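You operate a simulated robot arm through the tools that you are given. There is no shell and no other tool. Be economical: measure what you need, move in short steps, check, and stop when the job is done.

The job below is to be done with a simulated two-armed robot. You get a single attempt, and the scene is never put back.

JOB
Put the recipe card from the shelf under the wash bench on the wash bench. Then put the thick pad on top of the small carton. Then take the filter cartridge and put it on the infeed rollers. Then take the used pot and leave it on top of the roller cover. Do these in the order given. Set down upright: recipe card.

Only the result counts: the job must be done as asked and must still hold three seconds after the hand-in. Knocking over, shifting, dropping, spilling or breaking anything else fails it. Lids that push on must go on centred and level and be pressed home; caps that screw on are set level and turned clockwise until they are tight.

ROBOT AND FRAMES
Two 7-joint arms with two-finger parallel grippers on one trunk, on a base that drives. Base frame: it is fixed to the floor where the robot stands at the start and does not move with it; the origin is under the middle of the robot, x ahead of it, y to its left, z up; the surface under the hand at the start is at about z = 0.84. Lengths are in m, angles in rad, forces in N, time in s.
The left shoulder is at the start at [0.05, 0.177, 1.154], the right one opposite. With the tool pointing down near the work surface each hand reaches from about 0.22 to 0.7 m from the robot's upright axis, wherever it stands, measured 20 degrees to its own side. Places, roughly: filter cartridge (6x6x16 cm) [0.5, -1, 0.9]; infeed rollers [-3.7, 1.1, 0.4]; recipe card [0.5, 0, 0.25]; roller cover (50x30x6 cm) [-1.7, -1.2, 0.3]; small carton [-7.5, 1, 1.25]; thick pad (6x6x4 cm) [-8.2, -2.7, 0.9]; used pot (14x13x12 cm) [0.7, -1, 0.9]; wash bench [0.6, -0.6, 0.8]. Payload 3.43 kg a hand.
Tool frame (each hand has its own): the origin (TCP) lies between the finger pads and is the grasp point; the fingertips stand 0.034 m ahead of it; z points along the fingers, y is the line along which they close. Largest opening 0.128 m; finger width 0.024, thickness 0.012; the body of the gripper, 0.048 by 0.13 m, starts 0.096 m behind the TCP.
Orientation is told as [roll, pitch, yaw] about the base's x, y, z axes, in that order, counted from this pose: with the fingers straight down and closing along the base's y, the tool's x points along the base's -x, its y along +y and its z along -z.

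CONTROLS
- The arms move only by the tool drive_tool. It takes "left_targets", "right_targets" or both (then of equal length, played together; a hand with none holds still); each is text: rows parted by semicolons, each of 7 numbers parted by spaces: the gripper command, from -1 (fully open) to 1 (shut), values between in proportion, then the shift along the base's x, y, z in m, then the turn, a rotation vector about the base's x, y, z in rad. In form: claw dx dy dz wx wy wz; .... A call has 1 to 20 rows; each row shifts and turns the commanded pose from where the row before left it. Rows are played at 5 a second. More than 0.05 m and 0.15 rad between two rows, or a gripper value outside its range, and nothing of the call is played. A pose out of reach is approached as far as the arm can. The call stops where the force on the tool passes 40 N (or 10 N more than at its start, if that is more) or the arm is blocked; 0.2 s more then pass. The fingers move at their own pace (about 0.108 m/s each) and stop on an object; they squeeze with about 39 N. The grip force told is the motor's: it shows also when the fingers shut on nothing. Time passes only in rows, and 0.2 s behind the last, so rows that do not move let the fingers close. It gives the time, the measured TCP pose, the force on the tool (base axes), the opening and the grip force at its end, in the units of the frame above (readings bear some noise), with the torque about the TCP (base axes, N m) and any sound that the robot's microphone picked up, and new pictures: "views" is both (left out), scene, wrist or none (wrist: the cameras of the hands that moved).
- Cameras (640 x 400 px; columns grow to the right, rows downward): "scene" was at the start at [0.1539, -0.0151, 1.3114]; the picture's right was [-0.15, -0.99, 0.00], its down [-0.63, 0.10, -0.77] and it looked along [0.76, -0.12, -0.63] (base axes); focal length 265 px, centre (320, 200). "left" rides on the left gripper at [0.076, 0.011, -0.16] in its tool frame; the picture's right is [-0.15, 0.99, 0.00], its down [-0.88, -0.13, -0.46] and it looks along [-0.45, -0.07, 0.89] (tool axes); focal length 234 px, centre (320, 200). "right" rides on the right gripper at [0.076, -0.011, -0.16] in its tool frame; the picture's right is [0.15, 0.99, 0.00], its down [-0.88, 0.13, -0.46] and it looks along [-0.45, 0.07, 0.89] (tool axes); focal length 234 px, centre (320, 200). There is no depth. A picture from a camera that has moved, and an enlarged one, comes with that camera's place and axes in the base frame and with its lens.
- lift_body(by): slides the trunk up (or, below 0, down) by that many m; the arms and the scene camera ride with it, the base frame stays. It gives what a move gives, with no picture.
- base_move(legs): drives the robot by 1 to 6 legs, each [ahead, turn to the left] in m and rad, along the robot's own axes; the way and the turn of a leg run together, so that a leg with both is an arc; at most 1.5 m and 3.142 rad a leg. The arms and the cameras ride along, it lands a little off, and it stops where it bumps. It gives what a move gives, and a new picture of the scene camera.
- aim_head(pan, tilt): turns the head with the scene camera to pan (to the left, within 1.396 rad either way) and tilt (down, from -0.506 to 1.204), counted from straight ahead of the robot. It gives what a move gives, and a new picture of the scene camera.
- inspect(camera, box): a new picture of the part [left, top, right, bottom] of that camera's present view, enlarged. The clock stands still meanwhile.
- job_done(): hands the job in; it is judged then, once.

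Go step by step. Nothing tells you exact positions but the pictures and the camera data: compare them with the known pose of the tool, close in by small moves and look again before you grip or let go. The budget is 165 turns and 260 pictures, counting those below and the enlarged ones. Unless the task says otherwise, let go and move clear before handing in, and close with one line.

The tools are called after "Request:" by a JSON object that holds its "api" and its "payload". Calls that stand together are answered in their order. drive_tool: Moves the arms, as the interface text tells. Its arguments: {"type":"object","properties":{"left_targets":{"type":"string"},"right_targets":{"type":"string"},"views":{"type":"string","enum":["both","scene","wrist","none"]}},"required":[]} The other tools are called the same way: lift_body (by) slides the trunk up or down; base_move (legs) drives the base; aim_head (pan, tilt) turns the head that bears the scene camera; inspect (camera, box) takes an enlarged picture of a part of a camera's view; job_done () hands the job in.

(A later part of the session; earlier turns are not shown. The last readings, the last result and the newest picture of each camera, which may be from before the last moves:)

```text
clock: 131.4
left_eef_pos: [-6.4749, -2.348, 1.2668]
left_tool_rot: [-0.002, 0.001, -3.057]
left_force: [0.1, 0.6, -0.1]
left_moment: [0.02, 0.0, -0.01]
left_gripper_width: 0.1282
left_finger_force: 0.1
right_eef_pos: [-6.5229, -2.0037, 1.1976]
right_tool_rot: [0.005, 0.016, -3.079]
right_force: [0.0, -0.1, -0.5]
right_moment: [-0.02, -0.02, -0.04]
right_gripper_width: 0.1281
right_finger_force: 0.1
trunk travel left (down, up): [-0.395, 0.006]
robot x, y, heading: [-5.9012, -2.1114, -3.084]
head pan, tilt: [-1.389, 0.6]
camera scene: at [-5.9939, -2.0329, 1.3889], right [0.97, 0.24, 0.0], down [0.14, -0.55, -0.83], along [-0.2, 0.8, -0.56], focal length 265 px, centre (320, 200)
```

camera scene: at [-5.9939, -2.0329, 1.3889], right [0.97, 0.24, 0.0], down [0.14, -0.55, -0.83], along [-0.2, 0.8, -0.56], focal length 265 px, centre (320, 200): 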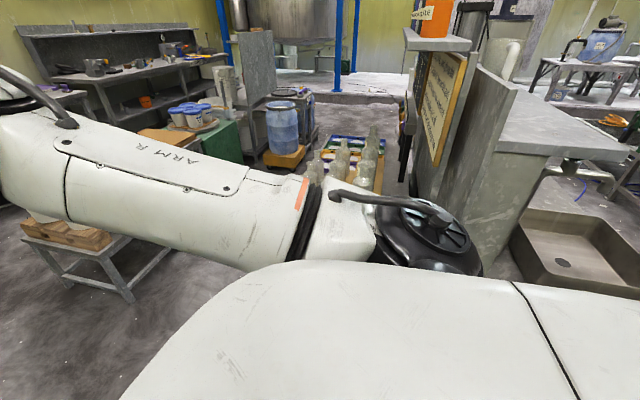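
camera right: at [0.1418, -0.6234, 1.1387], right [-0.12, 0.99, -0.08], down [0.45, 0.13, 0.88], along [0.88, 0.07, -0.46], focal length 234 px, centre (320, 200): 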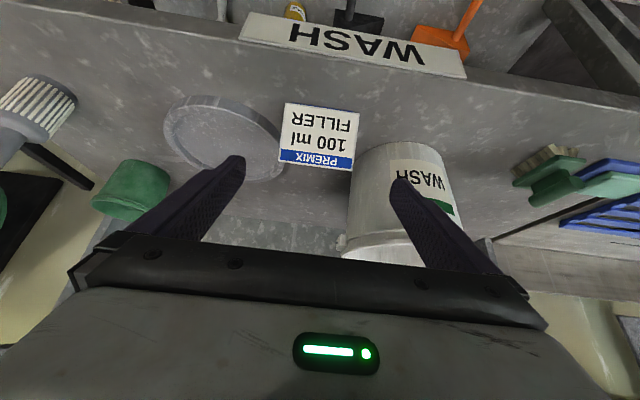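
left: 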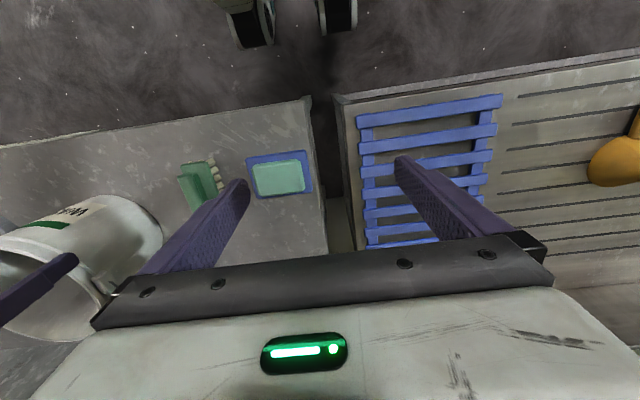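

Request:
{"api": "base_move", "payload": {"legs": [[0, -0.07], [0.9, 0]]}}

Request:
{"api": "aim_head", "payload": {"pan": 0.5, "tilt": 0.5}}

```text
clock: 136.6
left_eef_pos: [-7.3844, -2.2971, 1.2656]
left_tool_rot: [-0.002, 0.002, -3.128]
left_force: [-1.0, 0.7, -0.3]
left_moment: [-0.02, -0.01, -0.04]
left_gripper_width: 0.1282
left_finger_force: 0.0
right_eef_pos: [-7.4082, -1.9509, 1.1989]
right_tool_rot: [0.006, 0.015, 3.133]
right_force: [0.7, 1.0, 0.9]
right_moment: [0.0, -0.04, -0.03]
right_gripper_width: 0.128
right_finger_force: 0.1
trunk travel left (down, up): [-0.395, 0.006]
robot x, y, heading: [-6.7975, -2.1032, 3.132]
head pan, tilt: [-1.389, 0.6]
camera scene: at [-6.8823, -2.0187, 1.3889], right [0.99, 0.17, 0.0], down [0.1, -0.56, -0.83], along [-0.14, 0.81, -0.56], focal length 265 px, centre (320, 200)
```

scene: 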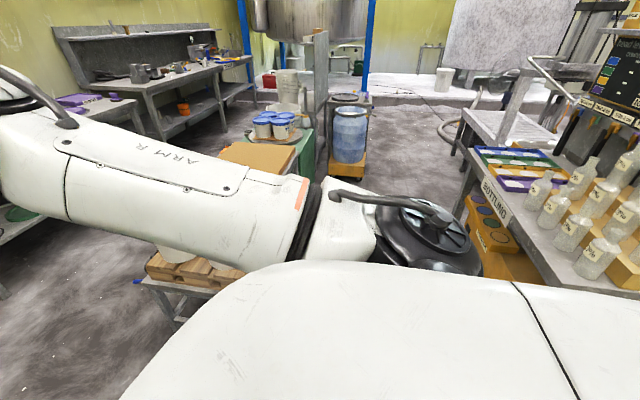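

```text
clock: 138.5
left_eef_pos: [-7.3839, -2.2988, 1.2657]
left_tool_rot: [-0.002, 0.001, -3.127]
left_force: [-0.3, 0.2, 0.2]
left_moment: [0.01, 0.0, -0.04]
left_gripper_width: 0.1279
left_finger_force: 0.0
right_eef_pos: [-7.4072, -1.9511, 1.1989]
right_tool_rot: [0.006, 0.014, 3.133]
right_force: [-0.9, -0.2, 0.0]
right_moment: [-0.01, -0.02, 0.01]
right_gripper_width: 0.1279
right_finger_force: 0.2
trunk travel left (down, up): [-0.395, 0.006]
robot x, y, heading: [-6.8005, -2.1033, 3.133]
head pan, tilt: [0.499, 0.499]
camera scene: at [-6.9472, -2.1485, 1.398], right [-0.47, 0.88, 0.0], down [0.42, 0.23, -0.88], along [-0.78, -0.41, -0.48], focal length 265 px, centre (320, 200)
```

scene: 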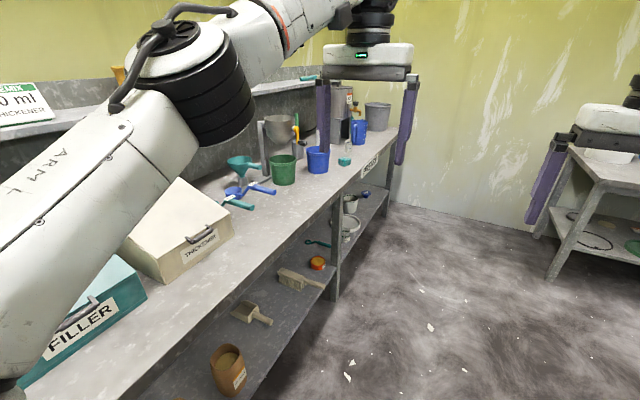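

Request:
{"api": "inspect", "payload": {"camera": "scene", "box": [220, 80, 420, 205]}}

```text
3.20 times, centred on (320, 142) of scene
camera zoom: at [-6.9472, -2.1485, 1.398], right [-0.47, 0.88, 0.0], down [0.42, 0.23, -0.88], along [-0.78, -0.41, -0.48], focal length 848 px, centre (320, 384)
```

zoom: 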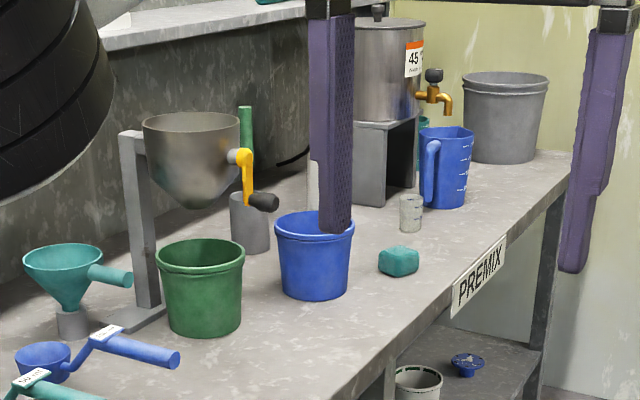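

The teal block is the thick pad, at about (-8.28,-2.69). Retract hands, drive on and face the bench.

Request:
{"api": "drive_tool", "payload": {"right_targets": "-1 0.045 0 0 0 0 0;-1 0.045 0 0 0 0 0;-1 0.045 0 0 0 0 0;-1 0.045 0 0 0 0 0", "left_targets": "-1 0.045 0 0 0 0 0;-1 0.045 0 0 0 0 0;-1 0.045 0 0 0 0 0;-1 0.045 0 0 0 0 0", "views": "none"}}

Request:
{"api": "base_move", "payload": {"legs": [[1.3, 0], [0, 1.58]]}}

Request:
{"api": "aim_head", "payload": {"pan": -0.2, "tilt": 0.75}}

```text
clock: 139.5
left_eef_pos: [-7.2009, -2.3001, 1.2684]
left_tool_rot: [-0.002, 0.001, -3.126]
left_force: [-0.3, 0.3, 0.1]
left_moment: [0.0, 0.02, -0.02]
left_gripper_width: 0.1282
left_finger_force: 0.0
right_eef_pos: [-7.2259, -1.951, 1.1987]
right_tool_rot: [0.006, 0.014, 3.133]
right_force: [0.4, -0.5, -0.3]
right_moment: [0.03, -0.04, -0.05]
right_gripper_width: 0.1279
right_finger_force: 0.0
trunk travel left (down, up): [-0.395, 0.006]
robot x, y, heading: [-6.7983, -2.1028, 3.132]
head pan, tilt: [0.499, 0.499]
```

```text
clock: 149.8
left_eef_pos: [-7.8771, -2.4973, 1.2672]
left_tool_rot: [-0.002, -0.001, -1.536]
left_force: [-0.2, 0.0, -0.5]
left_moment: [0.01, -0.03, 0.01]
left_gripper_width: 0.1278
left_finger_force: 0.0
right_eef_pos: [-8.2246, -2.5295, 1.1983]
right_tool_rot: [0.005, 0.013, -1.559]
right_force: [0.1, -0.3, 0.0]
right_moment: [-0.04, 0.03, 0.0]
right_gripper_width: 0.128
right_finger_force: 0.0
trunk travel left (down, up): [-0.395, 0.006]
robot x, y, heading: [-8.0768, -2.0956, -1.554]
head pan, tilt: [0.499, 0.499]
camera scene: at [-8.0344, -2.2467, 1.398], right [-0.87, -0.49, 0.0], down [-0.23, 0.42, -0.88], along [0.43, -0.77, -0.48], focal length 265 px, centre (320, 200)
```

scene: 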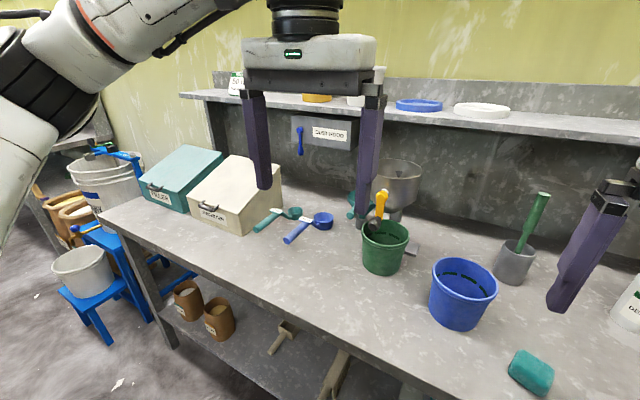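

```text
clock: 150.8
left_eef_pos: [-7.8767, -2.4977, 1.2672]
left_tool_rot: [-0.001, 0.0, -1.536]
left_force: [-0.4, -1.2, -0.3]
left_moment: [0.01, 0.01, 0.0]
left_gripper_width: 0.1278
left_finger_force: 0.2
right_eef_pos: [-8.2231, -2.5289, 1.1984]
right_tool_rot: [0.005, 0.015, -1.559]
right_force: [-0.2, 0.2, 0.1]
right_moment: [-0.04, -0.01, 0.0]
right_gripper_width: 0.1279
right_finger_force: 0.0
trunk travel left (down, up): [-0.395, 0.006]
robot x, y, heading: [-8.0806, -2.098, -1.559]
head pan, tilt: [-0.201, 0.75]
camera scene: at [-8.0946, -2.2487, 1.3761], right [-0.98, 0.19, 0.0], down [0.13, 0.67, -0.73], along [-0.14, -0.72, -0.68], focal length 265 px, centre (320, 200)
```

scene: 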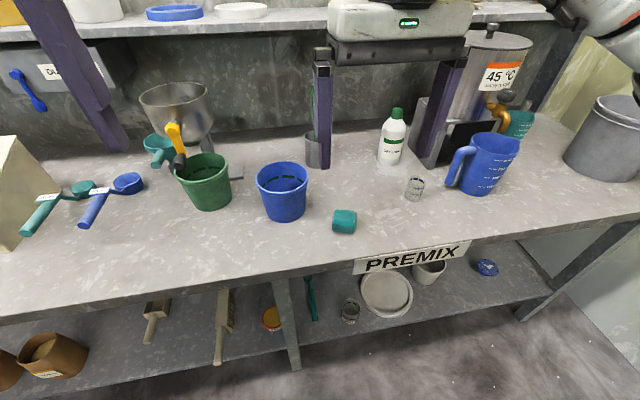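

Request:
{"api": "drive_tool", "payload": {"right_targets": "-0.4 -0.01 -0.04 -0.02 0 0 0;-0.4 -0.009 -0.04 -0.025 0 0 0;-0.4 0 -0.04 -0.03 0 0 0;-0.4 0 -0.037 -0.03 0 0 0;-0.4 0 0 -0.045 0 0 0;-0.4 0 0 -0.045 0 0 0", "views": "both"}}

```text
clock: 152.2
left_eef_pos: [-7.876, -2.4994, 1.2681]
left_tool_rot: [0.0, 0.002, -1.537]
left_force: [-0.6, -0.1, 0.2]
left_moment: [0.02, 0.0, -0.02]
left_gripper_width: 0.1278
left_finger_force: 0.0
right_eef_pos: [-8.2417, -2.6874, 1.0015]
right_tool_rot: [0.006, 0.014, -1.558]
right_force: [0.7, -0.4, 0.0]
right_moment: [-0.03, 0.01, 0.0]
right_gripper_width: 0.0897
right_finger_force: 0.2
trunk travel left (down, up): [-0.395, 0.006]
robot x, y, heading: [-8.0784, -2.0964, -1.559]
head pan, tilt: [-0.201, 0.75]
camera scene: at [-8.0947, -2.2492, 1.376], right [-0.98, 0.19, 0.0], down [0.13, 0.67, -0.73], along [-0.14, -0.72, -0.68], focal length 265 px, centre (320, 200)
camera right: at [-8.2557, -2.6133, 1.1619], right [0.99, 0.16, 0.01], down [0.14, -0.89, 0.44], along [0.08, -0.44, -0.9], focal length 234 px, centre (320, 200)
```

scene: 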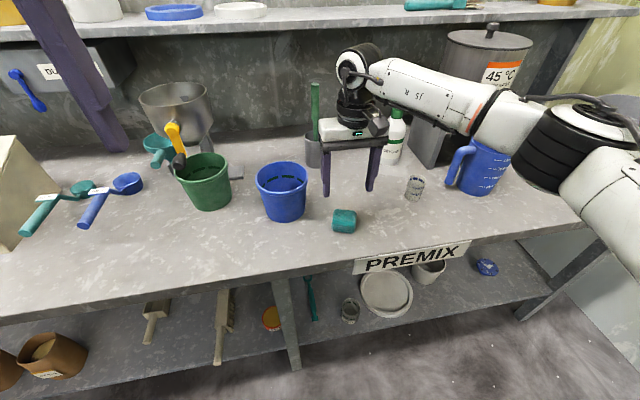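
right: 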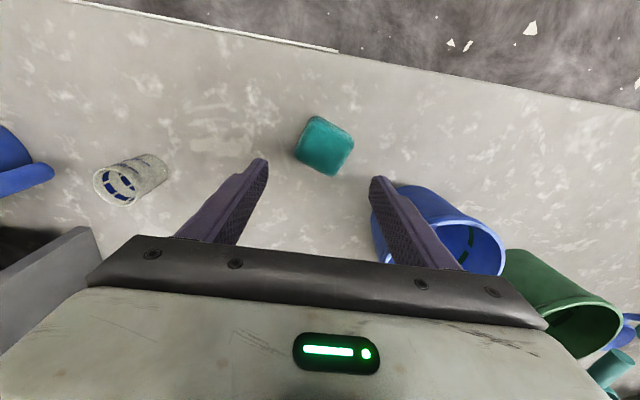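

Request:
{"api": "drive_tool", "payload": {"right_targets": "-0.4 0.003 0.004 -0.03 0 0 -0.14;-0.4 0.002 0.003 -0.02 0 0 -0.14", "views": "none"}}

Request:
{"api": "inspect", "payload": {"camera": "right", "box": [220, 90, 420, 215]}}

```text
clock: 152.8
left_eef_pos: [-7.8769, -2.4975, 1.2687]
left_tool_rot: [0.001, 0.0, -1.537]
left_force: [0.1, 0.1, -0.5]
left_moment: [0.01, 0.01, -0.01]
left_gripper_width: 0.1279
left_finger_force: 0.1
right_eef_pos: [-8.2373, -2.6798, 0.9526]
right_tool_rot: [0.005, 0.016, -1.839]
right_force: [-0.4, 0.6, 0.6]
right_moment: [0.02, -0.01, 0.02]
right_gripper_width: 0.0897
right_finger_force: 0.0
trunk travel left (down, up): [-0.395, 0.006]
robot x, y, heading: [-8.0809, -2.0924, -1.557]
head pan, tilt: [-0.201, 0.75]
```

```text
3.20 times, centred on (320, 152) of right
camera zoom: at [-8.2291, -2.6049, 1.1135], right [0.99, -0.12, 0.01], down [-0.11, -0.89, 0.44], along [-0.05, -0.44, -0.9], focal length 749 px, centre (320, 352)
```

zoom: 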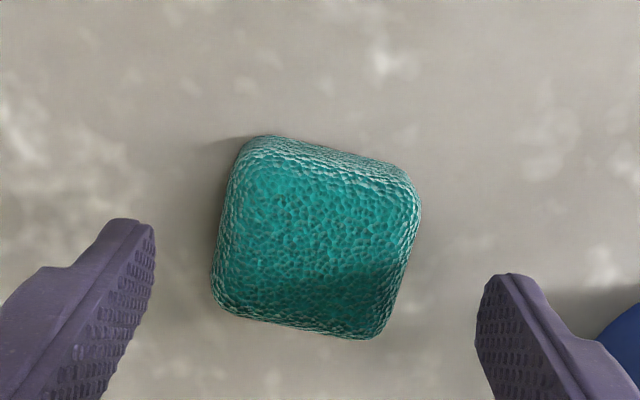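

Aligned and centred. Lower over the pad and grip.

Request:
{"api": "drive_tool", "payload": {"right_targets": "-0.4 -0.001 0.003 -0.03 0 0 0;-0.4 0 0 -0.03 0 0 0;-0.4 0 0 -0.006 0 0 0", "views": "scene"}}

Request:
{"api": "inspect", "payload": {"camera": "scene", "box": [300, 180, 400, 243]}}

```text
clock: 153.7
left_eef_pos: [-7.8751, -2.4931, 1.2708]
left_tool_rot: [-0.002, -0.003, -1.537]
left_force: [-0.9, -0.1, 0.5]
left_moment: [0.03, -0.03, 0.0]
left_gripper_width: 0.128
left_finger_force: 0.1
right_eef_pos: [-8.2387, -2.6762, 0.8944]
right_tool_rot: [0.007, 0.004, -1.84]
right_force: [-1.1, 6.6, 31.9]
right_moment: [0.3, 1.68, -0.42]
right_gripper_width: 0.0912
right_finger_force: 1.0
trunk travel left (down, up): [-0.395, 0.006]
robot x, y, heading: [-8.0782, -2.0934, -1.559]
head pan, tilt: [-0.201, 0.75]
camera scene: at [-8.0937, -2.2447, 1.3773], right [-0.98, 0.19, 0.0], down [0.13, 0.67, -0.73], along [-0.14, -0.72, -0.68], focal length 265 px, centre (320, 200)
```

scene: 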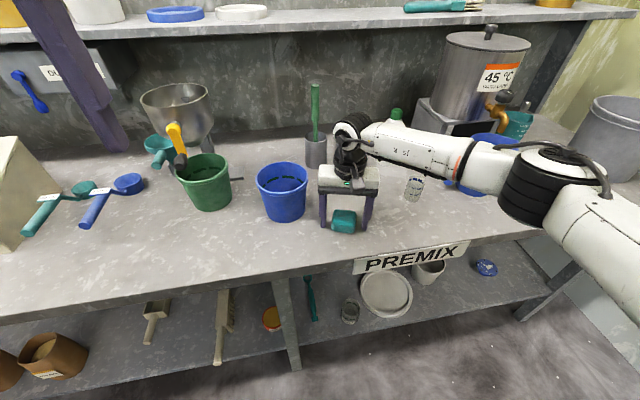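

```text
6.35 times, centred on (350, 212) of scene
camera zoom: at [-8.0937, -2.2447, 1.3773], right [-0.98, 0.19, 0.0], down [0.13, 0.67, -0.73], along [-0.14, -0.72, -0.68], focal length 1684 px, centre (130, 127)
```

zoom: 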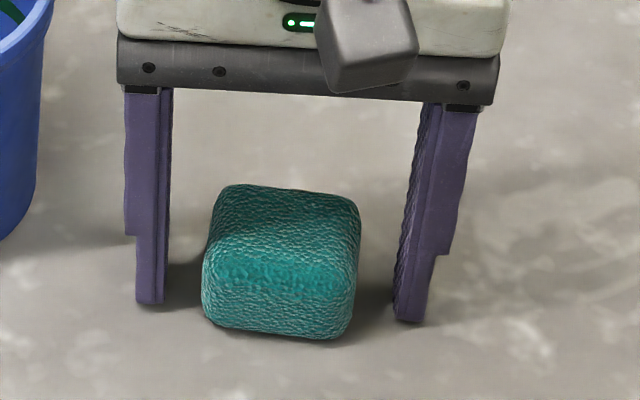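

Request:
{"api": "drive_tool", "payload": {"right_targets": "-0.4 0 0 0.008 0 0 0;0 0 0 0 0 0 0;0.3 0 0 0 0 0 0;1 0 0 0 0 0 0;1 0 0 0 0 0 0;1 0 0 0.03 0 0 0;1 0 0 0.04 0 0 0", "views": "both"}}

```text
clock: 155.2
left_eef_pos: [-7.8772, -2.4977, 1.2681]
left_tool_rot: [-0.002, -0.001, -1.535]
left_force: [0.6, 0.6, -0.2]
left_moment: [-0.01, 0.01, -0.02]
left_gripper_width: 0.128
left_finger_force: 0.0
right_eef_pos: [-8.2387, -2.6765, 0.9656]
right_tool_rot: [0.007, 0.015, -1.839]
right_force: [0.5, 0.5, -0.4]
right_moment: [-0.01, 0.0, 0.0]
right_gripper_width: 0.0605
right_finger_force: 39.4
trunk travel left (down, up): [-0.395, 0.006]
robot x, y, heading: [-8.0803, -2.0954, -1.559]
head pan, tilt: [-0.201, 0.75]
camera scene: at [-8.0945, -2.2484, 1.3761], right [-0.98, 0.19, 0.0], down [0.13, 0.67, -0.73], along [-0.14, -0.72, -0.68], focal length 265 px, centre (320, 200)
camera right: at [-8.2305, -2.6024, 1.1263], right [0.99, -0.12, 0.01], down [-0.11, -0.89, 0.44], along [-0.05, -0.44, -0.9], focal length 234 px, centre (320, 200)
```

scene: 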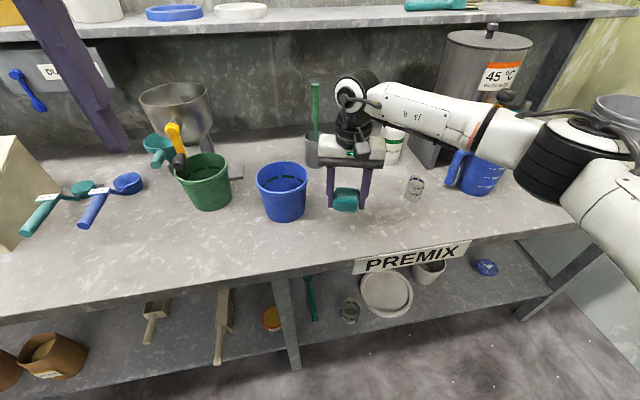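
right: 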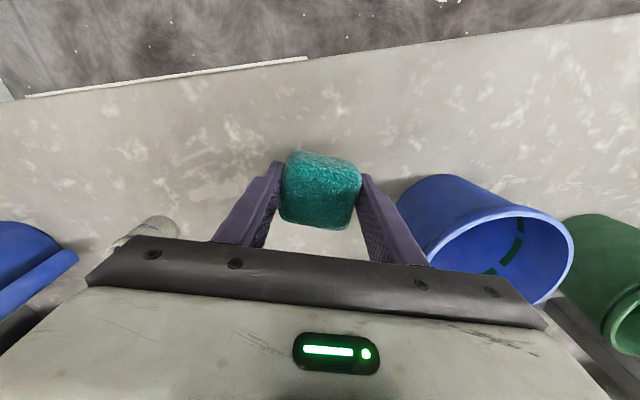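

Pad held. Raise, retract, then turn to look for the small carton.

Request:
{"api": "drive_tool", "payload": {"right_targets": "1 0 0 0.05 0 0 0;1 0 0 0.05 0 0 0;1 0 0 0.05 0 0 0;1 0 0.04 0.03 0 0 0;1 0 0.05 0 0 0 0;1 0 0.05 0 0 0 0;1 0 0.04 0 0 0 0", "views": "none"}}

Request:
{"api": "base_move", "payload": {"legs": [[-0.1, 0], [0, 3.1]]}}

Request:
{"api": "aim_head", "payload": {"pan": 0.0, "tilt": 0.3}}

Request:
{"api": "aim_head", "payload": {"pan": 0.8, "tilt": 0.3}}

```text
clock: 156.8
left_eef_pos: [-7.8758, -2.4975, 1.2684]
left_tool_rot: [0.0, 0.001, -1.537]
left_force: [0.2, 0.1, -0.8]
left_moment: [-0.01, -0.02, -0.03]
left_gripper_width: 0.1278
left_finger_force: 0.2
right_eef_pos: [-8.2397, -2.496, 1.1462]
right_tool_rot: [0.006, 0.014, -1.838]
right_force: [0.1, -0.1, -0.6]
right_moment: [0.02, -0.01, 0.0]
right_gripper_width: 0.0599
right_finger_force: 38.9
trunk travel left (down, up): [-0.395, 0.006]
robot x, y, heading: [-8.0806, -2.0938, -1.556]
head pan, tilt: [-0.201, 0.75]
```

```text
clock: 165.2
left_eef_pos: [-8.2632, -1.583, 1.2671]
left_tool_rot: [-0.003, -0.001, 1.558]
left_force: [-0.1, 0.2, -0.1]
left_moment: [0.01, 0.0, 0.02]
left_gripper_width: 0.1279
left_finger_force: 0.1
right_eef_pos: [-7.9008, -1.6019, 1.1449]
right_tool_rot: [0.005, 0.016, 1.255]
right_force: [0.0, -0.3, -0.2]
right_moment: [0.01, -0.02, -0.02]
right_gripper_width: 0.0589
right_finger_force: 38.7
trunk travel left (down, up): [-0.395, 0.006]
robot x, y, heading: [-8.0819, -1.9964, 1.534]
head pan, tilt: [-0.201, 0.75]
camera scene: at [-8.059, -1.8472, 1.376], right [0.97, -0.23, 0.0], down [-0.16, -0.66, -0.73], along [0.17, 0.71, -0.68], focal length 265 px, centre (320, 200)
```

scene: 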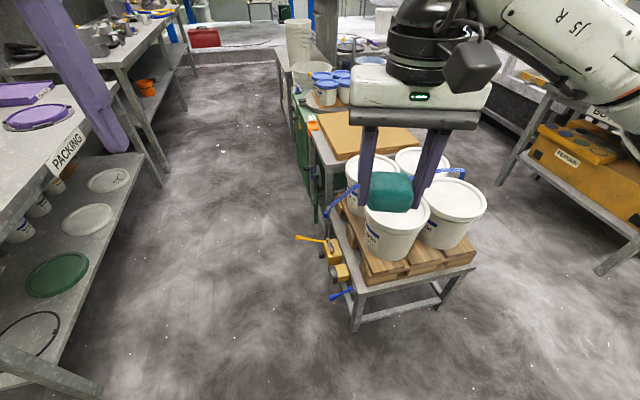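

```text
clock: 166.1
left_eef_pos: [-8.2627, -1.5824, 1.2681]
left_tool_rot: [-0.002, 0.001, 1.559]
left_force: [-0.8, 0.3, -0.4]
left_moment: [-0.01, -0.01, 0.0]
left_gripper_width: 0.1281
left_finger_force: 0.0
right_eef_pos: [-7.9017, -1.6021, 1.1437]
right_tool_rot: [0.005, 0.016, 1.256]
right_force: [-0.6, -0.8, -0.5]
right_moment: [-0.08, -0.04, -0.01]
right_gripper_width: 0.0591
right_finger_force: 38.7
trunk travel left (down, up): [-0.395, 0.006]
robot x, y, heading: [-8.0795, -1.9928, 1.532]
head pan, tilt: [0.0, 0.3]
camera scene: at [-8.075, -1.8344, 1.4163], right [1.0, -0.04, 0.0], down [-0.01, -0.3, -0.95], along [0.04, 0.95, -0.3], focal length 265 px, centre (320, 200)
```

scene: 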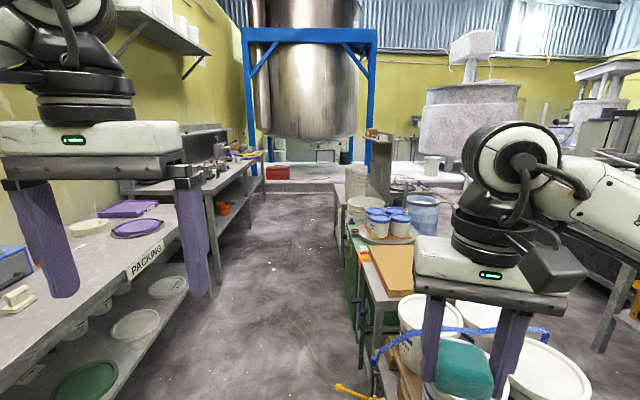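

```text
clock: 167.3
left_eef_pos: [-8.2634, -1.5834, 1.2684]
left_tool_rot: [-0.001, 0.001, 1.56]
left_force: [0.9, 0.5, 0.2]
left_moment: [0.04, 0.01, -0.02]
left_gripper_width: 0.1282
left_finger_force: 0.0
right_eef_pos: [-7.9023, -1.6014, 1.1459]
right_tool_rot: [0.005, 0.014, 1.255]
right_force: [0.7, -0.7, -0.9]
right_moment: [-0.01, 0.01, -0.02]
right_gripper_width: 0.0591
right_finger_force: 38.8
trunk travel left (down, up): [-0.395, 0.006]
robot x, y, heading: [-8.0814, -1.9967, 1.532]
head pan, tilt: [0.799, 0.3]
camera scene: at [-8.1429, -1.8602, 1.4164], right [0.72, 0.69, 0.0], down [0.2, -0.21, -0.96], along [-0.66, 0.69, -0.3], focal length 265 px, centre (320, 200)
```

scene: 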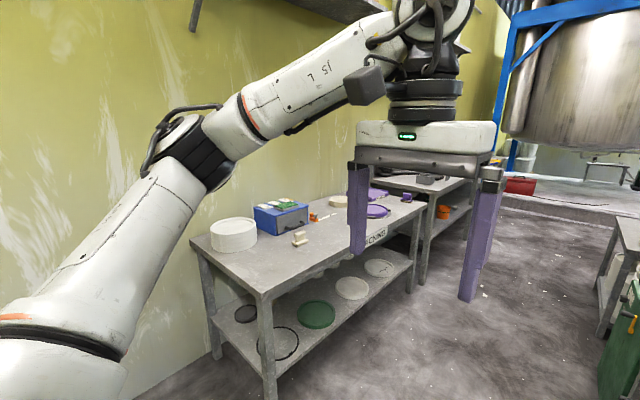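

Request:
{"api": "aim_head", "payload": {"pan": -0.1, "tilt": 0.2}}

Request:
{"api": "inspect", "payload": {"camera": "scene", "box": [230, 90, 470, 240]}}

```text
clock: 168.5
left_eef_pos: [-8.2632, -1.583, 1.2678]
left_tool_rot: [-0.001, 0.002, 1.559]
left_force: [0.2, -0.5, -0.3]
left_moment: [-0.01, -0.03, -0.03]
left_gripper_width: 0.128
left_finger_force: 0.1
right_eef_pos: [-7.9015, -1.6014, 1.145]
right_tool_rot: [0.004, 0.014, 1.256]
right_force: [0.8, 0.4, -0.9]
right_moment: [0.02, 0.03, 0.03]
right_gripper_width: 0.0594
right_finger_force: 39.0
trunk travel left (down, up): [-0.395, 0.006]
robot x, y, heading: [-8.0783, -1.998, 1.531]
head pan, tilt: [-0.099, 0.201]
camera scene: at [-8.0659, -1.8354, 1.4257], right [0.99, -0.13, 0.0], down [-0.03, -0.2, -0.98], along [0.13, 0.97, -0.2], focal length 265 px, centre (320, 200)
```

scene: 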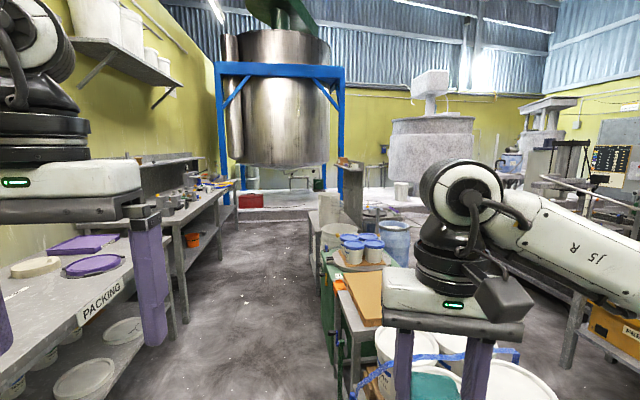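

```text
2.67 times, centred on (350, 165) of scene
camera zoom: at [-8.0659, -1.8354, 1.4257], right [0.99, -0.13, 0.0], down [-0.03, -0.2, -0.98], along [0.13, 0.97, -0.2], focal length 707 px, centre (240, 293)
```

zoom: 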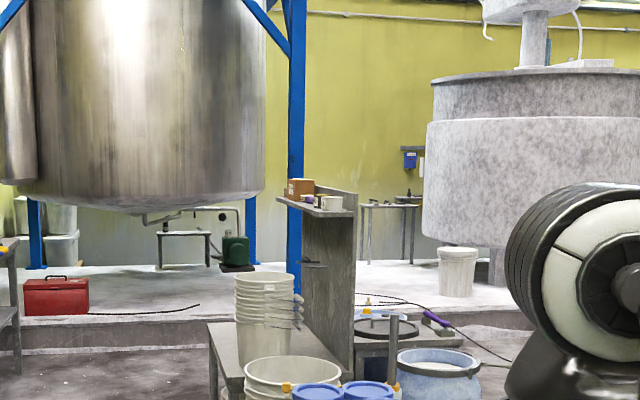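

The carton sits on a small high shelf near (-7.43,1.0). Drive up the aisle for a closer look.

Request:
{"api": "base_move", "payload": {"legs": [[0, 0.15], [1.5, 0], [0, -0.12], [0.6, 0]]}}

Request:
{"api": "aim_head", "payload": {"pan": -0.7, "tilt": 0.25}}

```text
clock: 172.5
left_eef_pos: [-8.3752, -1.1151, 1.2669]
left_tool_rot: [-0.001, -0.001, 1.694]
left_force: [0.0, 0.5, 0.0]
left_moment: [-0.04, -0.03, 0.0]
left_gripper_width: 0.128
left_finger_force: 0.1
right_eef_pos: [-8.0141, -1.0836, 1.144]
right_tool_rot: [0.005, 0.015, 1.394]
right_force: [0.2, 0.2, -2.1]
right_moment: [0.0, -0.03, 0.0]
right_gripper_width: 0.0589
right_finger_force: 39.5
trunk travel left (down, up): [-0.395, 0.006]
robot x, y, heading: [-8.1387, -1.4973, 1.671]
head pan, tilt: [-0.099, 0.201]
stopped in leg 2: the robot was blocked; the commanded pose is now the measured one
camera scene: at [-8.1485, -1.3368, 1.4252], right [1.0, 0.0, 0.0], down [0.0, -0.2, -0.98], along [0.0, 0.98, -0.2], focal length 265 px, centre (320, 200)
```

scene: 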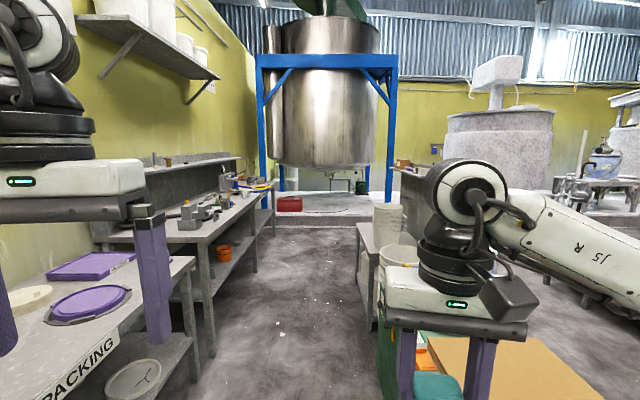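

```text
clock: 173.5
left_eef_pos: [-8.3765, -1.1161, 1.2681]
left_tool_rot: [-0.002, -0.001, 1.694]
left_force: [-0.4, 0.2, 0.3]
left_moment: [-0.02, 0.01, 0.01]
left_gripper_width: 0.1279
left_finger_force: 0.1
right_eef_pos: [-8.0153, -1.0847, 1.1452]
right_tool_rot: [0.008, 0.014, 1.394]
right_force: [-0.7, 0.5, -0.6]
right_moment: [0.03, 0.0, 0.0]
right_gripper_width: 0.0589
right_finger_force: 39.1
trunk travel left (down, up): [-0.395, 0.006]
robot x, y, heading: [-8.1367, -1.5032, 1.678]
head pan, tilt: [-0.7, 0.25]
camera scene: at [-8.0951, -1.3545, 1.4212], right [0.83, -0.56, 0.0], down [-0.14, -0.2, -0.97], along [0.54, 0.8, -0.25], focal length 265 px, centre (320, 200)
```

scene: 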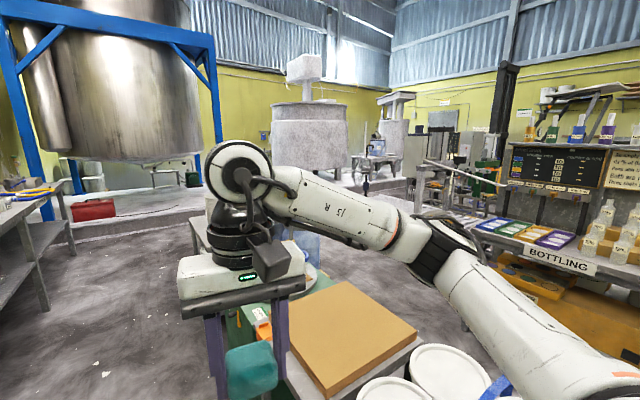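

Base bumped the low stand on the right; back up and shift left in the aisle.

Request:
{"api": "base_move", "payload": {"legs": [[-0.35, 0], [0, 0.6], [0.4, 0]]}}

Request:
{"api": "aim_head", "payload": {"pan": -1.3, "tilt": 0.7}}

```text
clock: 179.5
left_eef_pos: [-8.7728, -1.3608, 1.2677]
left_tool_rot: [-0.002, 0.0, 2.296]
left_force: [-0.8, -0.2, -0.7]
left_moment: [-0.03, -0.03, 0.0]
left_gripper_width: 0.1282
left_finger_force: 0.0
right_eef_pos: [-8.494, -1.131, 1.1443]
right_tool_rot: [0.006, 0.013, 1.996]
right_force: [0.2, 1.0, -0.7]
right_moment: [-0.05, -0.01, -0.03]
right_gripper_width: 0.0586
right_finger_force: 38.9
trunk travel left (down, up): [-0.395, 0.006]
robot x, y, heading: [-8.3623, -1.5461, 2.274]
head pan, tilt: [-0.7, 0.25]
camera scene: at [-8.4093, -1.3984, 1.4211], right [1.0, 0.01, 0.0], down [0.0, -0.25, -0.97], along [-0.01, 0.97, -0.25], focal length 265 px, centre (320, 200)
```

scene: 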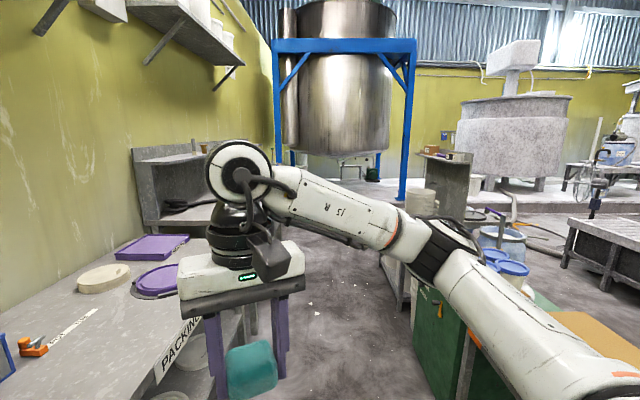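

```text
clock: 180.5
left_eef_pos: [-8.7733, -1.3612, 1.2682]
left_tool_rot: [-0.002, 0.001, 2.296]
left_force: [-0.7, -0.5, 0.3]
left_moment: [0.02, 0.0, -0.02]
left_gripper_width: 0.1283
left_finger_force: 0.1
right_eef_pos: [-8.4936, -1.1311, 1.1462]
right_tool_rot: [0.006, 0.013, 1.998]
right_force: [-0.1, 0.6, 0.1]
right_moment: [0.01, 0.01, -0.03]
right_gripper_width: 0.059
right_finger_force: 39.2
trunk travel left (down, up): [-0.395, 0.006]
robot x, y, heading: [-8.3619, -1.5445, 2.276]
head pan, tilt: [-1.3, 0.7]
camera scene: at [-8.3609, -1.4217, 1.3803], right [0.83, -0.56, 0.0], down [-0.36, -0.53, -0.77], along [0.43, 0.63, -0.64], focal length 265 px, centre (320, 200)
```

scene: 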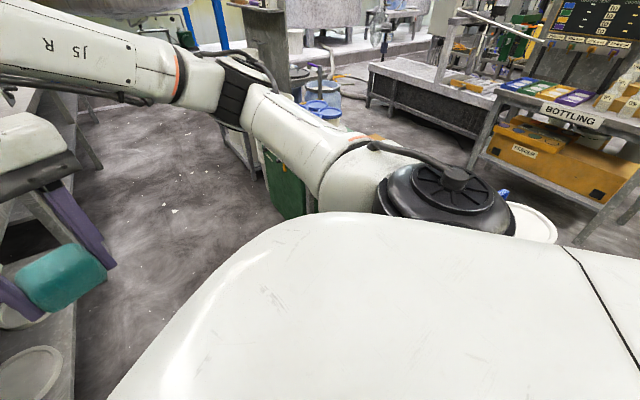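

Request:
{"api": "base_move", "payload": {"legs": [[0, -0.7], [0.8, 0], [0.8, 0]]}}

Request:
{"api": "aim_head", "payload": {"pan": -0.7, "tilt": 0.25}}

```text
clock: 190.5
left_eef_pos: [-8.5784, 0.4524, 1.2684]
left_tool_rot: [-0.003, 0.001, 1.607]
left_force: [-0.6, -0.2, -1.3]
left_moment: [-0.02, 0.02, -0.03]
left_gripper_width: 0.1282
left_finger_force: 0.1
right_eef_pos: [-8.2167, 0.4511, 1.1448]
right_tool_rot: [0.007, 0.015, 1.304]
right_force: [0.4, 0.3, -1.0]
right_moment: [0.01, 0.02, 0.03]
right_gripper_width: 0.0592
right_finger_force: 38.6
trunk travel left (down, up): [-0.395, 0.006]
robot x, y, heading: [-8.3771, 0.0496, 1.582]
head pan, tilt: [-1.3, 0.7]
camera scene: at [-8.298, 0.1416, 1.3803], right [0.28, -0.96, 0.0], down [-0.62, -0.18, -0.76], along [0.73, 0.21, -0.64], focal length 265 px, centre (320, 200)
```

scene: 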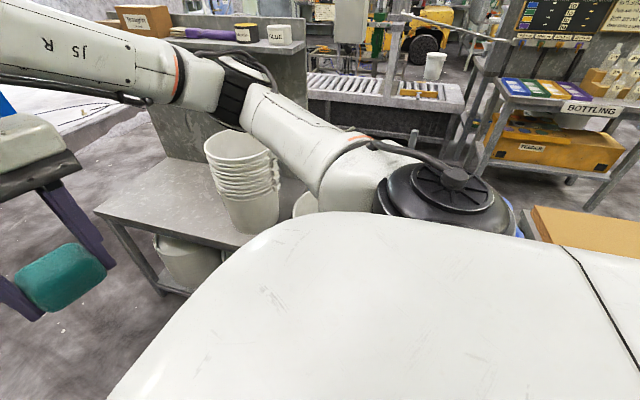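

```text
clock: 191.5
left_eef_pos: [-8.5789, 0.452, 1.2682]
left_tool_rot: [-0.002, -0.003, 1.605]
left_force: [-0.3, 0.0, 0.2]
left_moment: [-0.03, -0.01, 0.04]
left_gripper_width: 0.128
left_finger_force: 0.1
right_eef_pos: [-8.2161, 0.4507, 1.1451]
right_tool_rot: [0.007, 0.014, 1.304]
right_force: [-0.4, -0.3, -1.4]
right_moment: [-0.02, -0.01, 0.02]
right_gripper_width: 0.0589
right_finger_force: 39.3
trunk travel left (down, up): [-0.395, 0.006]
robot x, y, heading: [-8.3807, 0.0499, 1.589]
head pan, tilt: [-0.7, 0.25]
camera scene: at [-8.3203, 0.1897, 1.4211], right [0.77, -0.63, 0.0], down [-0.16, -0.19, -0.97], along [0.61, 0.75, -0.25], focal length 265 px, centre (320, 200)
```

scene: 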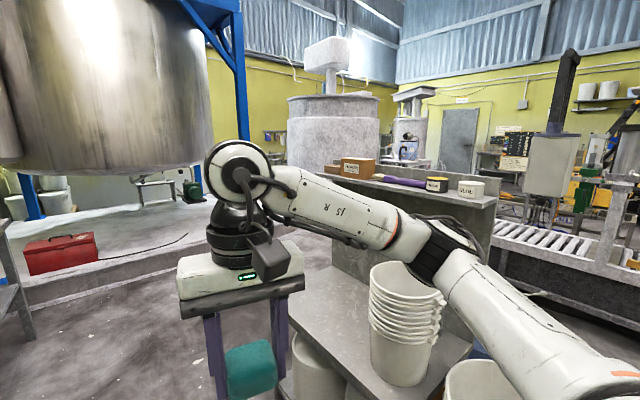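

Carton located at about (-7.44,1.01), top near 1.30, on a shelf running along y. I'll come at it from the north end. First raise the pad, then drive around.

Request:
{"api": "drive_tool", "payload": {"right_targets": "1 0 0 0.05 0 0 0;1 0 0 0.05 0 0 0;1 0 0 0.05 0 0 0;1 0 0 0.05 0 0 0;1 0 0 0.05 0 0 0", "views": "none"}}

Request:
{"api": "base_move", "payload": {"legs": [[1.45, 0], [0, -1.57]]}}

Request:
{"api": "aim_head", "payload": {"pan": -0.3, "tilt": 0.3}}

```text
clock: 192.7
left_eef_pos: [-8.5794, 0.4514, 1.2687]
left_tool_rot: [-0.004, -0.004, 1.605]
left_force: [0.0, -1.0, -0.2]
left_moment: [0.04, -0.01, 0.01]
left_gripper_width: 0.1282
left_finger_force: 0.0
right_eef_pos: [-8.2186, 0.4482, 1.3948]
right_tool_rot: [0.007, 0.011, 1.307]
right_force: [-0.7, 0.2, -0.7]
right_moment: [0.01, -0.04, -0.01]
right_gripper_width: 0.0591
right_finger_force: 38.3
trunk travel left (down, up): [-0.395, 0.006]
robot x, y, heading: [-8.3771, 0.0469, 1.583]
head pan, tilt: [-0.7, 0.25]
```

```text
clock: 203.7
left_eef_pos: [-8.008, 1.6904, 1.2681]
left_tool_rot: [-0.003, -0.001, 0.048]
left_force: [0.2, 0.9, -0.1]
left_moment: [-0.01, -0.01, 0.01]
left_gripper_width: 0.1282
left_finger_force: 0.1
right_eef_pos: [-8.0067, 1.3277, 1.3944]
right_tool_rot: [0.007, 0.014, -0.254]
right_force: [-0.5, 0.3, -1.5]
right_moment: [0.02, 0.04, -0.01]
right_gripper_width: 0.059
right_finger_force: 38.8
trunk travel left (down, up): [-0.395, 0.006]
robot x, y, heading: [-8.411, 1.479, 0.026]
head pan, tilt: [-0.7, 0.25]
camera scene: at [-8.2656, 1.4259, 1.4211], right [-0.62, -0.78, 0.0], down [-0.19, 0.15, -0.97], along [0.76, -0.6, -0.25], focal length 265 px, centre (320, 200)
```

scene: 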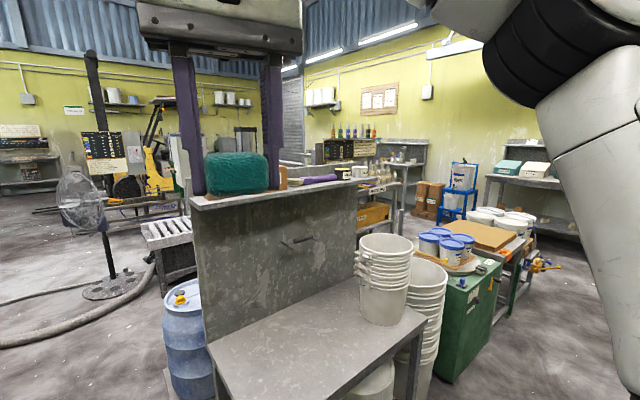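

```text
clock: 204.6
left_eef_pos: [-8.0077, 1.69, 1.2695]
left_tool_rot: [-0.003, -0.001, 0.048]
left_force: [-0.5, 0.4, -0.9]
left_moment: [-0.01, -0.03, -0.03]
left_gripper_width: 0.128
left_finger_force: 0.0
right_eef_pos: [-8.0062, 1.328, 1.3945]
right_tool_rot: [0.006, 0.013, -0.254]
right_force: [-0.3, -0.7, -0.5]
right_moment: [-0.02, -0.02, -0.01]
right_gripper_width: 0.0587
right_finger_force: 39.4
trunk travel left (down, up): [-0.395, 0.006]
robot x, y, heading: [-8.4033, 1.4864, 0.024]
head pan, tilt: [-0.3, 0.3]
camera scene: at [-8.2488, 1.459, 1.4164], right [-0.27, -0.96, 0.0], down [-0.28, 0.08, -0.96], along [0.92, -0.26, -0.3], focal length 265 px, centre (320, 200)
```

scene: 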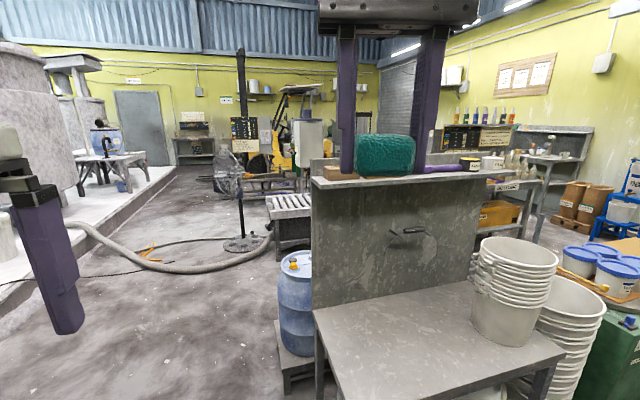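

Request:
{"api": "drive_tool", "payload": {"right_targets": "1 -0.02 0.04 0 0 0 0;1 -0.02 0.04 0 0 0 0;1 0 0.045 0 0 0 0", "views": "none"}}

Request:
{"api": "inspect", "payload": {"camera": "scene", "box": [240, 110, 560, 310]}}

```text
clock: 205.3
left_eef_pos: [-8.0087, 1.6931, 1.2679]
left_tool_rot: [-0.003, 0.0, 0.047]
left_force: [0.5, 0.1, -1.3]
left_moment: [-0.03, 0.02, 0.01]
left_gripper_width: 0.128
left_finger_force: 0.1
right_eef_pos: [-8.0459, 1.4553, 1.3943]
right_tool_rot: [0.006, 0.014, -0.255]
right_force: [0.7, 0.2, -0.8]
right_moment: [-0.06, 0.01, 0.01]
right_gripper_width: 0.0591
right_finger_force: 38.6
trunk travel left (down, up): [-0.395, 0.006]
robot x, y, heading: [-8.4071, 1.4859, 0.022]
head pan, tilt: [-0.3, 0.3]
```

```text
2.00 times, centred on (400, 210) of scene
camera zoom: at [-8.2484, 1.4612, 1.4164], right [-0.27, -0.96, 0.0], down [-0.28, 0.08, -0.96], along [0.92, -0.26, -0.3], focal length 530 px, centre (160, 180)
```

zoom: 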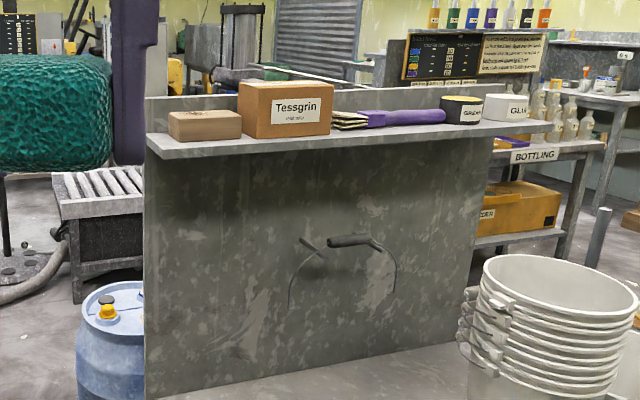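

The carton ("Tessgrin") sits at about (-7.43,1.03), top ≈1.31. Test how far the right hand reaches at this height.

Request:
{"api": "drive_tool", "payload": {"right_targets": "1 0.045 -0.02 0 0 0 0;1 0.045 -0.02 0 0 0 0;1 0.045 -0.02 0 0 0 0;1 0.045 -0.02 0 0 0 0;1 0.045 -0.02 0 0 0 0;1 0.045 -0.02 0 0 0 0;1 0.045 -0.02 0 0 0 0", "views": "none"}}

```text
clock: 206.9
left_eef_pos: [-8.0071, 1.6897, 1.2689]
left_tool_rot: [-0.001, -0.001, 0.047]
left_force: [-0.5, -0.6, -0.4]
left_moment: [0.06, 0.03, -0.01]
left_gripper_width: 0.128
left_finger_force: 0.0
right_eef_pos: [-7.8633, 1.3177, 1.3357]
right_tool_rot: [0.01, 0.011, -0.255]
right_force: [-0.5, -0.5, -0.1]
right_moment: [0.06, -0.01, 0.0]
right_gripper_width: 0.0588
right_finger_force: 38.5
right hand out of reach, approached as far as the arm can: row 3, 4, 5, 6, 7
trunk travel left (down, up): [-0.395, 0.006]
robot x, y, heading: [-8.4099, 1.4842, 0.03]
head pan, tilt: [-0.3, 0.3]
```

Vertical tool can't reach the carton from any base stand; I'll set the pad on the free table end, regrip with a tilted hand, then place. Look at the table.

Request:
{"api": "drive_tool", "payload": {"right_targets": "1 -0.04 0.0 0.03 0 0 0;1 -0.04 0.0 0.02 0 0 0", "views": "none"}}

Request:
{"api": "aim_head", "payload": {"pan": -0.5, "tilt": 0.75}}

```text
clock: 207.6
left_eef_pos: [-8.0083, 1.6899, 1.2692]
left_tool_rot: [-0.001, -0.002, 0.046]
left_force: [-0.2, -0.2, 0.1]
left_moment: [0.02, -0.03, 0.0]
left_gripper_width: 0.1278
left_finger_force: 0.1
right_eef_pos: [-7.9472, 1.3213, 1.3866]
right_tool_rot: [0.006, 0.012, -0.257]
right_force: [-0.1, 0.1, -0.2]
right_moment: [0.03, 0.03, -0.04]
right_gripper_width: 0.0587
right_finger_force: 38.8
trunk travel left (down, up): [-0.395, 0.006]
robot x, y, heading: [-8.41, 1.4879, 0.025]
head pan, tilt: [-0.3, 0.3]
```

```text
clock: 208.4
left_eef_pos: [-8.0076, 1.6907, 1.2698]
left_tool_rot: [-0.003, -0.001, 0.046]
left_force: [0.3, -0.7, 0.2]
left_moment: [-0.01, 0.0, -0.01]
left_gripper_width: 0.1277
left_finger_force: 0.1
right_eef_pos: [-7.9444, 1.3212, 1.3852]
right_tool_rot: [0.007, 0.015, -0.256]
right_force: [0.4, -0.3, -0.2]
right_moment: [0.01, 0.05, 0.0]
right_gripper_width: 0.0586
right_finger_force: 39.2
trunk travel left (down, up): [-0.395, 0.006]
robot x, y, heading: [-8.4088, 1.484, 0.028]
head pan, tilt: [-0.499, 0.75]
camera scene: at [-8.2649, 1.4466, 1.3761], right [-0.46, -0.89, 0.0], down [-0.61, 0.31, -0.73], along [0.65, -0.33, -0.68], focal length 265 px, centre (320, 200)
```

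scene: 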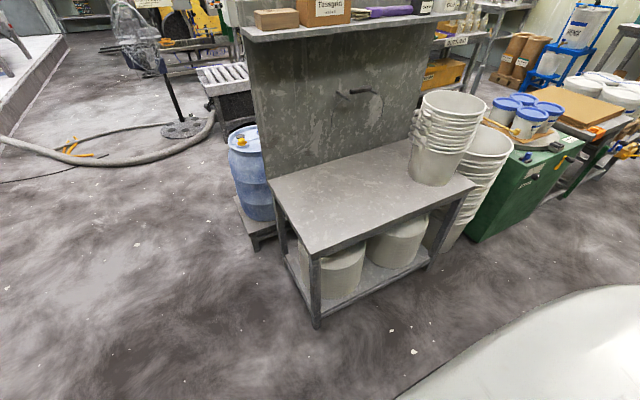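

Table top is at z≈0.62, edge x≈-7.78. I'll reposition the base squarely before it.

Request:
{"api": "base_move", "payload": {"legs": [[0, -0.85], [0.32, 0], [0, 0.82]]}}

Request:
{"api": "lift_body", "payload": {"by": -0.33}}

Request:
{"api": "aim_head", "payload": {"pan": -0.2, "tilt": 0.75}}

```text
clock: 214.9
left_eef_pos: [-7.7839, 1.4368, 1.2689]
left_tool_rot: [-0.002, 0.0, 0.0]
left_force: [-0.9, 0.1, -0.2]
left_moment: [-0.01, 0.0, 0.02]
left_gripper_width: 0.1279
left_finger_force: 0.1
right_eef_pos: [-7.7379, 1.065, 1.3863]
right_tool_rot: [0.006, 0.014, -0.3]
right_force: [-1.2, -0.3, -0.3]
right_moment: [-0.02, 0.01, 0.01]
right_gripper_width: 0.059
right_finger_force: 38.6
trunk travel left (down, up): [-0.395, 0.006]
robot x, y, heading: [-8.1905, 1.2504, -0.022]
head pan, tilt: [-0.499, 0.75]
camera scene: at [-8.0514, 1.2052, 1.3761], right [-0.5, -0.87, 0.0], down [-0.59, 0.34, -0.73], along [0.63, -0.36, -0.68], focal length 265 px, centre (320, 200)
```

scene: 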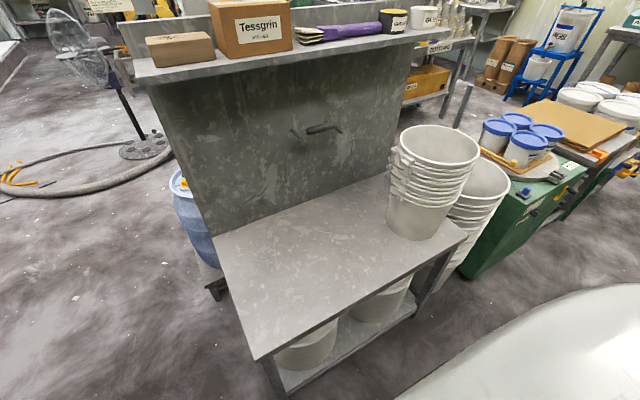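

```text
clock: 218.2
left_eef_pos: [-7.7827, 1.4361, 0.9383]
left_tool_rot: [-0.002, -0.001, 0.0]
left_force: [0.2, -0.1, -0.7]
left_moment: [0.0, -0.01, -0.03]
left_gripper_width: 0.1278
left_finger_force: 0.1
right_eef_pos: [-7.7367, 1.0651, 1.0557]
right_tool_rot: [0.008, 0.013, -0.298]
right_force: [0.3, -0.6, -0.4]
right_moment: [0.0, 0.02, 0.03]
right_gripper_width: 0.0587
right_finger_force: 39.4
trunk travel left (down, up): [-0.065, 0.336]
robot x, y, heading: [-8.1918, 1.2488, -0.022]
head pan, tilt: [-0.499, 0.75]
```

```text
clock: 219.0
left_eef_pos: [-7.783, 1.4377, 0.9388]
left_tool_rot: [0.0, -0.001, 0.001]
left_force: [0.5, 0.3, 0.7]
left_moment: [0.04, -0.01, 0.02]
left_gripper_width: 0.1278
left_finger_force: 0.0
right_eef_pos: [-7.7376, 1.0649, 1.055]
right_tool_rot: [0.008, 0.014, -0.3]
right_force: [0.1, -0.2, 0.0]
right_moment: [0.0, -0.03, 0.0]
right_gripper_width: 0.0589
right_finger_force: 38.9
trunk travel left (down, up): [-0.065, 0.336]
robot x, y, heading: [-8.1929, 1.2473, -0.018]
head pan, tilt: [-0.201, 0.75]
camera scene: at [-8.0425, 1.2278, 1.046], right [-0.22, -0.98, 0.0], down [-0.67, 0.15, -0.73], along [0.71, -0.16, -0.68], focal length 265 px, centre (320, 200)
```

scene: 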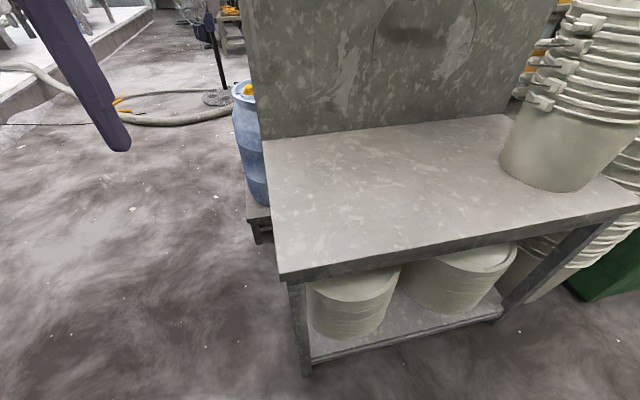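

Request:
{"api": "drive_tool", "payload": {"right_targets": "1 0.02 0.008 -0.045 0 0 0.1;1 0.02 0.008 -0.045 0 0 0.1;1 0.02 0.008 -0.045 0 0 0.1;1 0.01 0 -0.045 0 0 0;1 0 0 -0.045 0 0 0;1 0 0 -0.045 0 0 0;1 0 0 -0.045 0 0 0", "views": "both"}}

```text
clock: 220.6
left_eef_pos: [-7.7826, 1.4365, 0.9386]
left_tool_rot: [-0.001, 0.0, -0.001]
left_force: [-0.3, 0.4, 0.1]
left_moment: [-0.01, 0.01, 0.02]
left_gripper_width: 0.1279
left_finger_force: 0.1
right_eef_pos: [-7.6674, 1.0877, 0.7414]
right_tool_rot: [0.006, 0.014, -0.001]
right_force: [0.8, -0.4, -1.0]
right_moment: [-0.02, -0.03, 0.01]
right_gripper_width: 0.0592
right_finger_force: 39.1
trunk travel left (down, up): [-0.065, 0.336]
robot x, y, heading: [-8.1928, 1.2474, -0.022]
head pan, tilt: [-0.201, 0.75]
camera scene: at [-8.0425, 1.2278, 1.0461], right [-0.22, -0.98, 0.0], down [-0.67, 0.15, -0.73], along [0.71, -0.16, -0.68], focal length 265 px, centre (320, 200)
camera right: at [-7.7408, 1.0774, 0.9009], right [-0.15, 0.99, 0.01], down [0.89, 0.13, 0.44], along [0.44, 0.07, -0.9], focal length 234 px, centre (320, 200)
```

scene: 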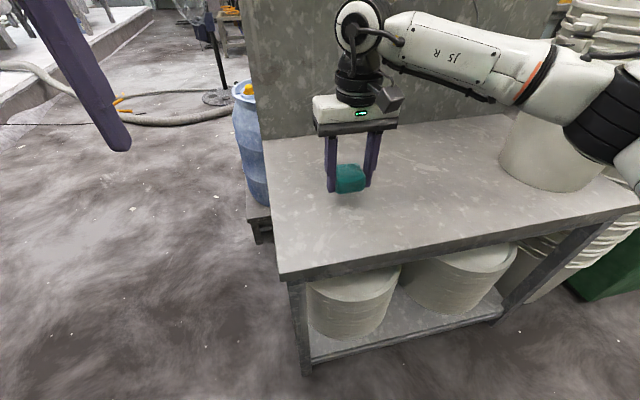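
right: 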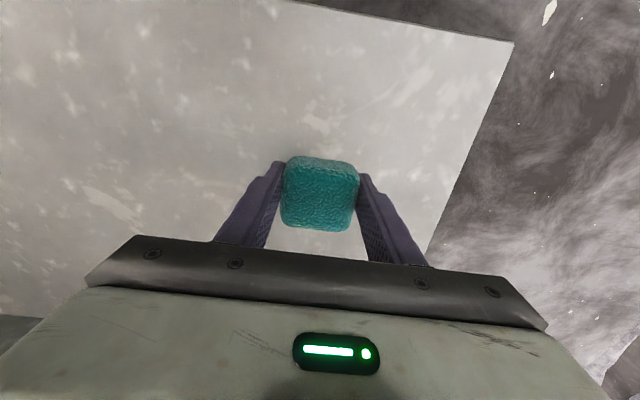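

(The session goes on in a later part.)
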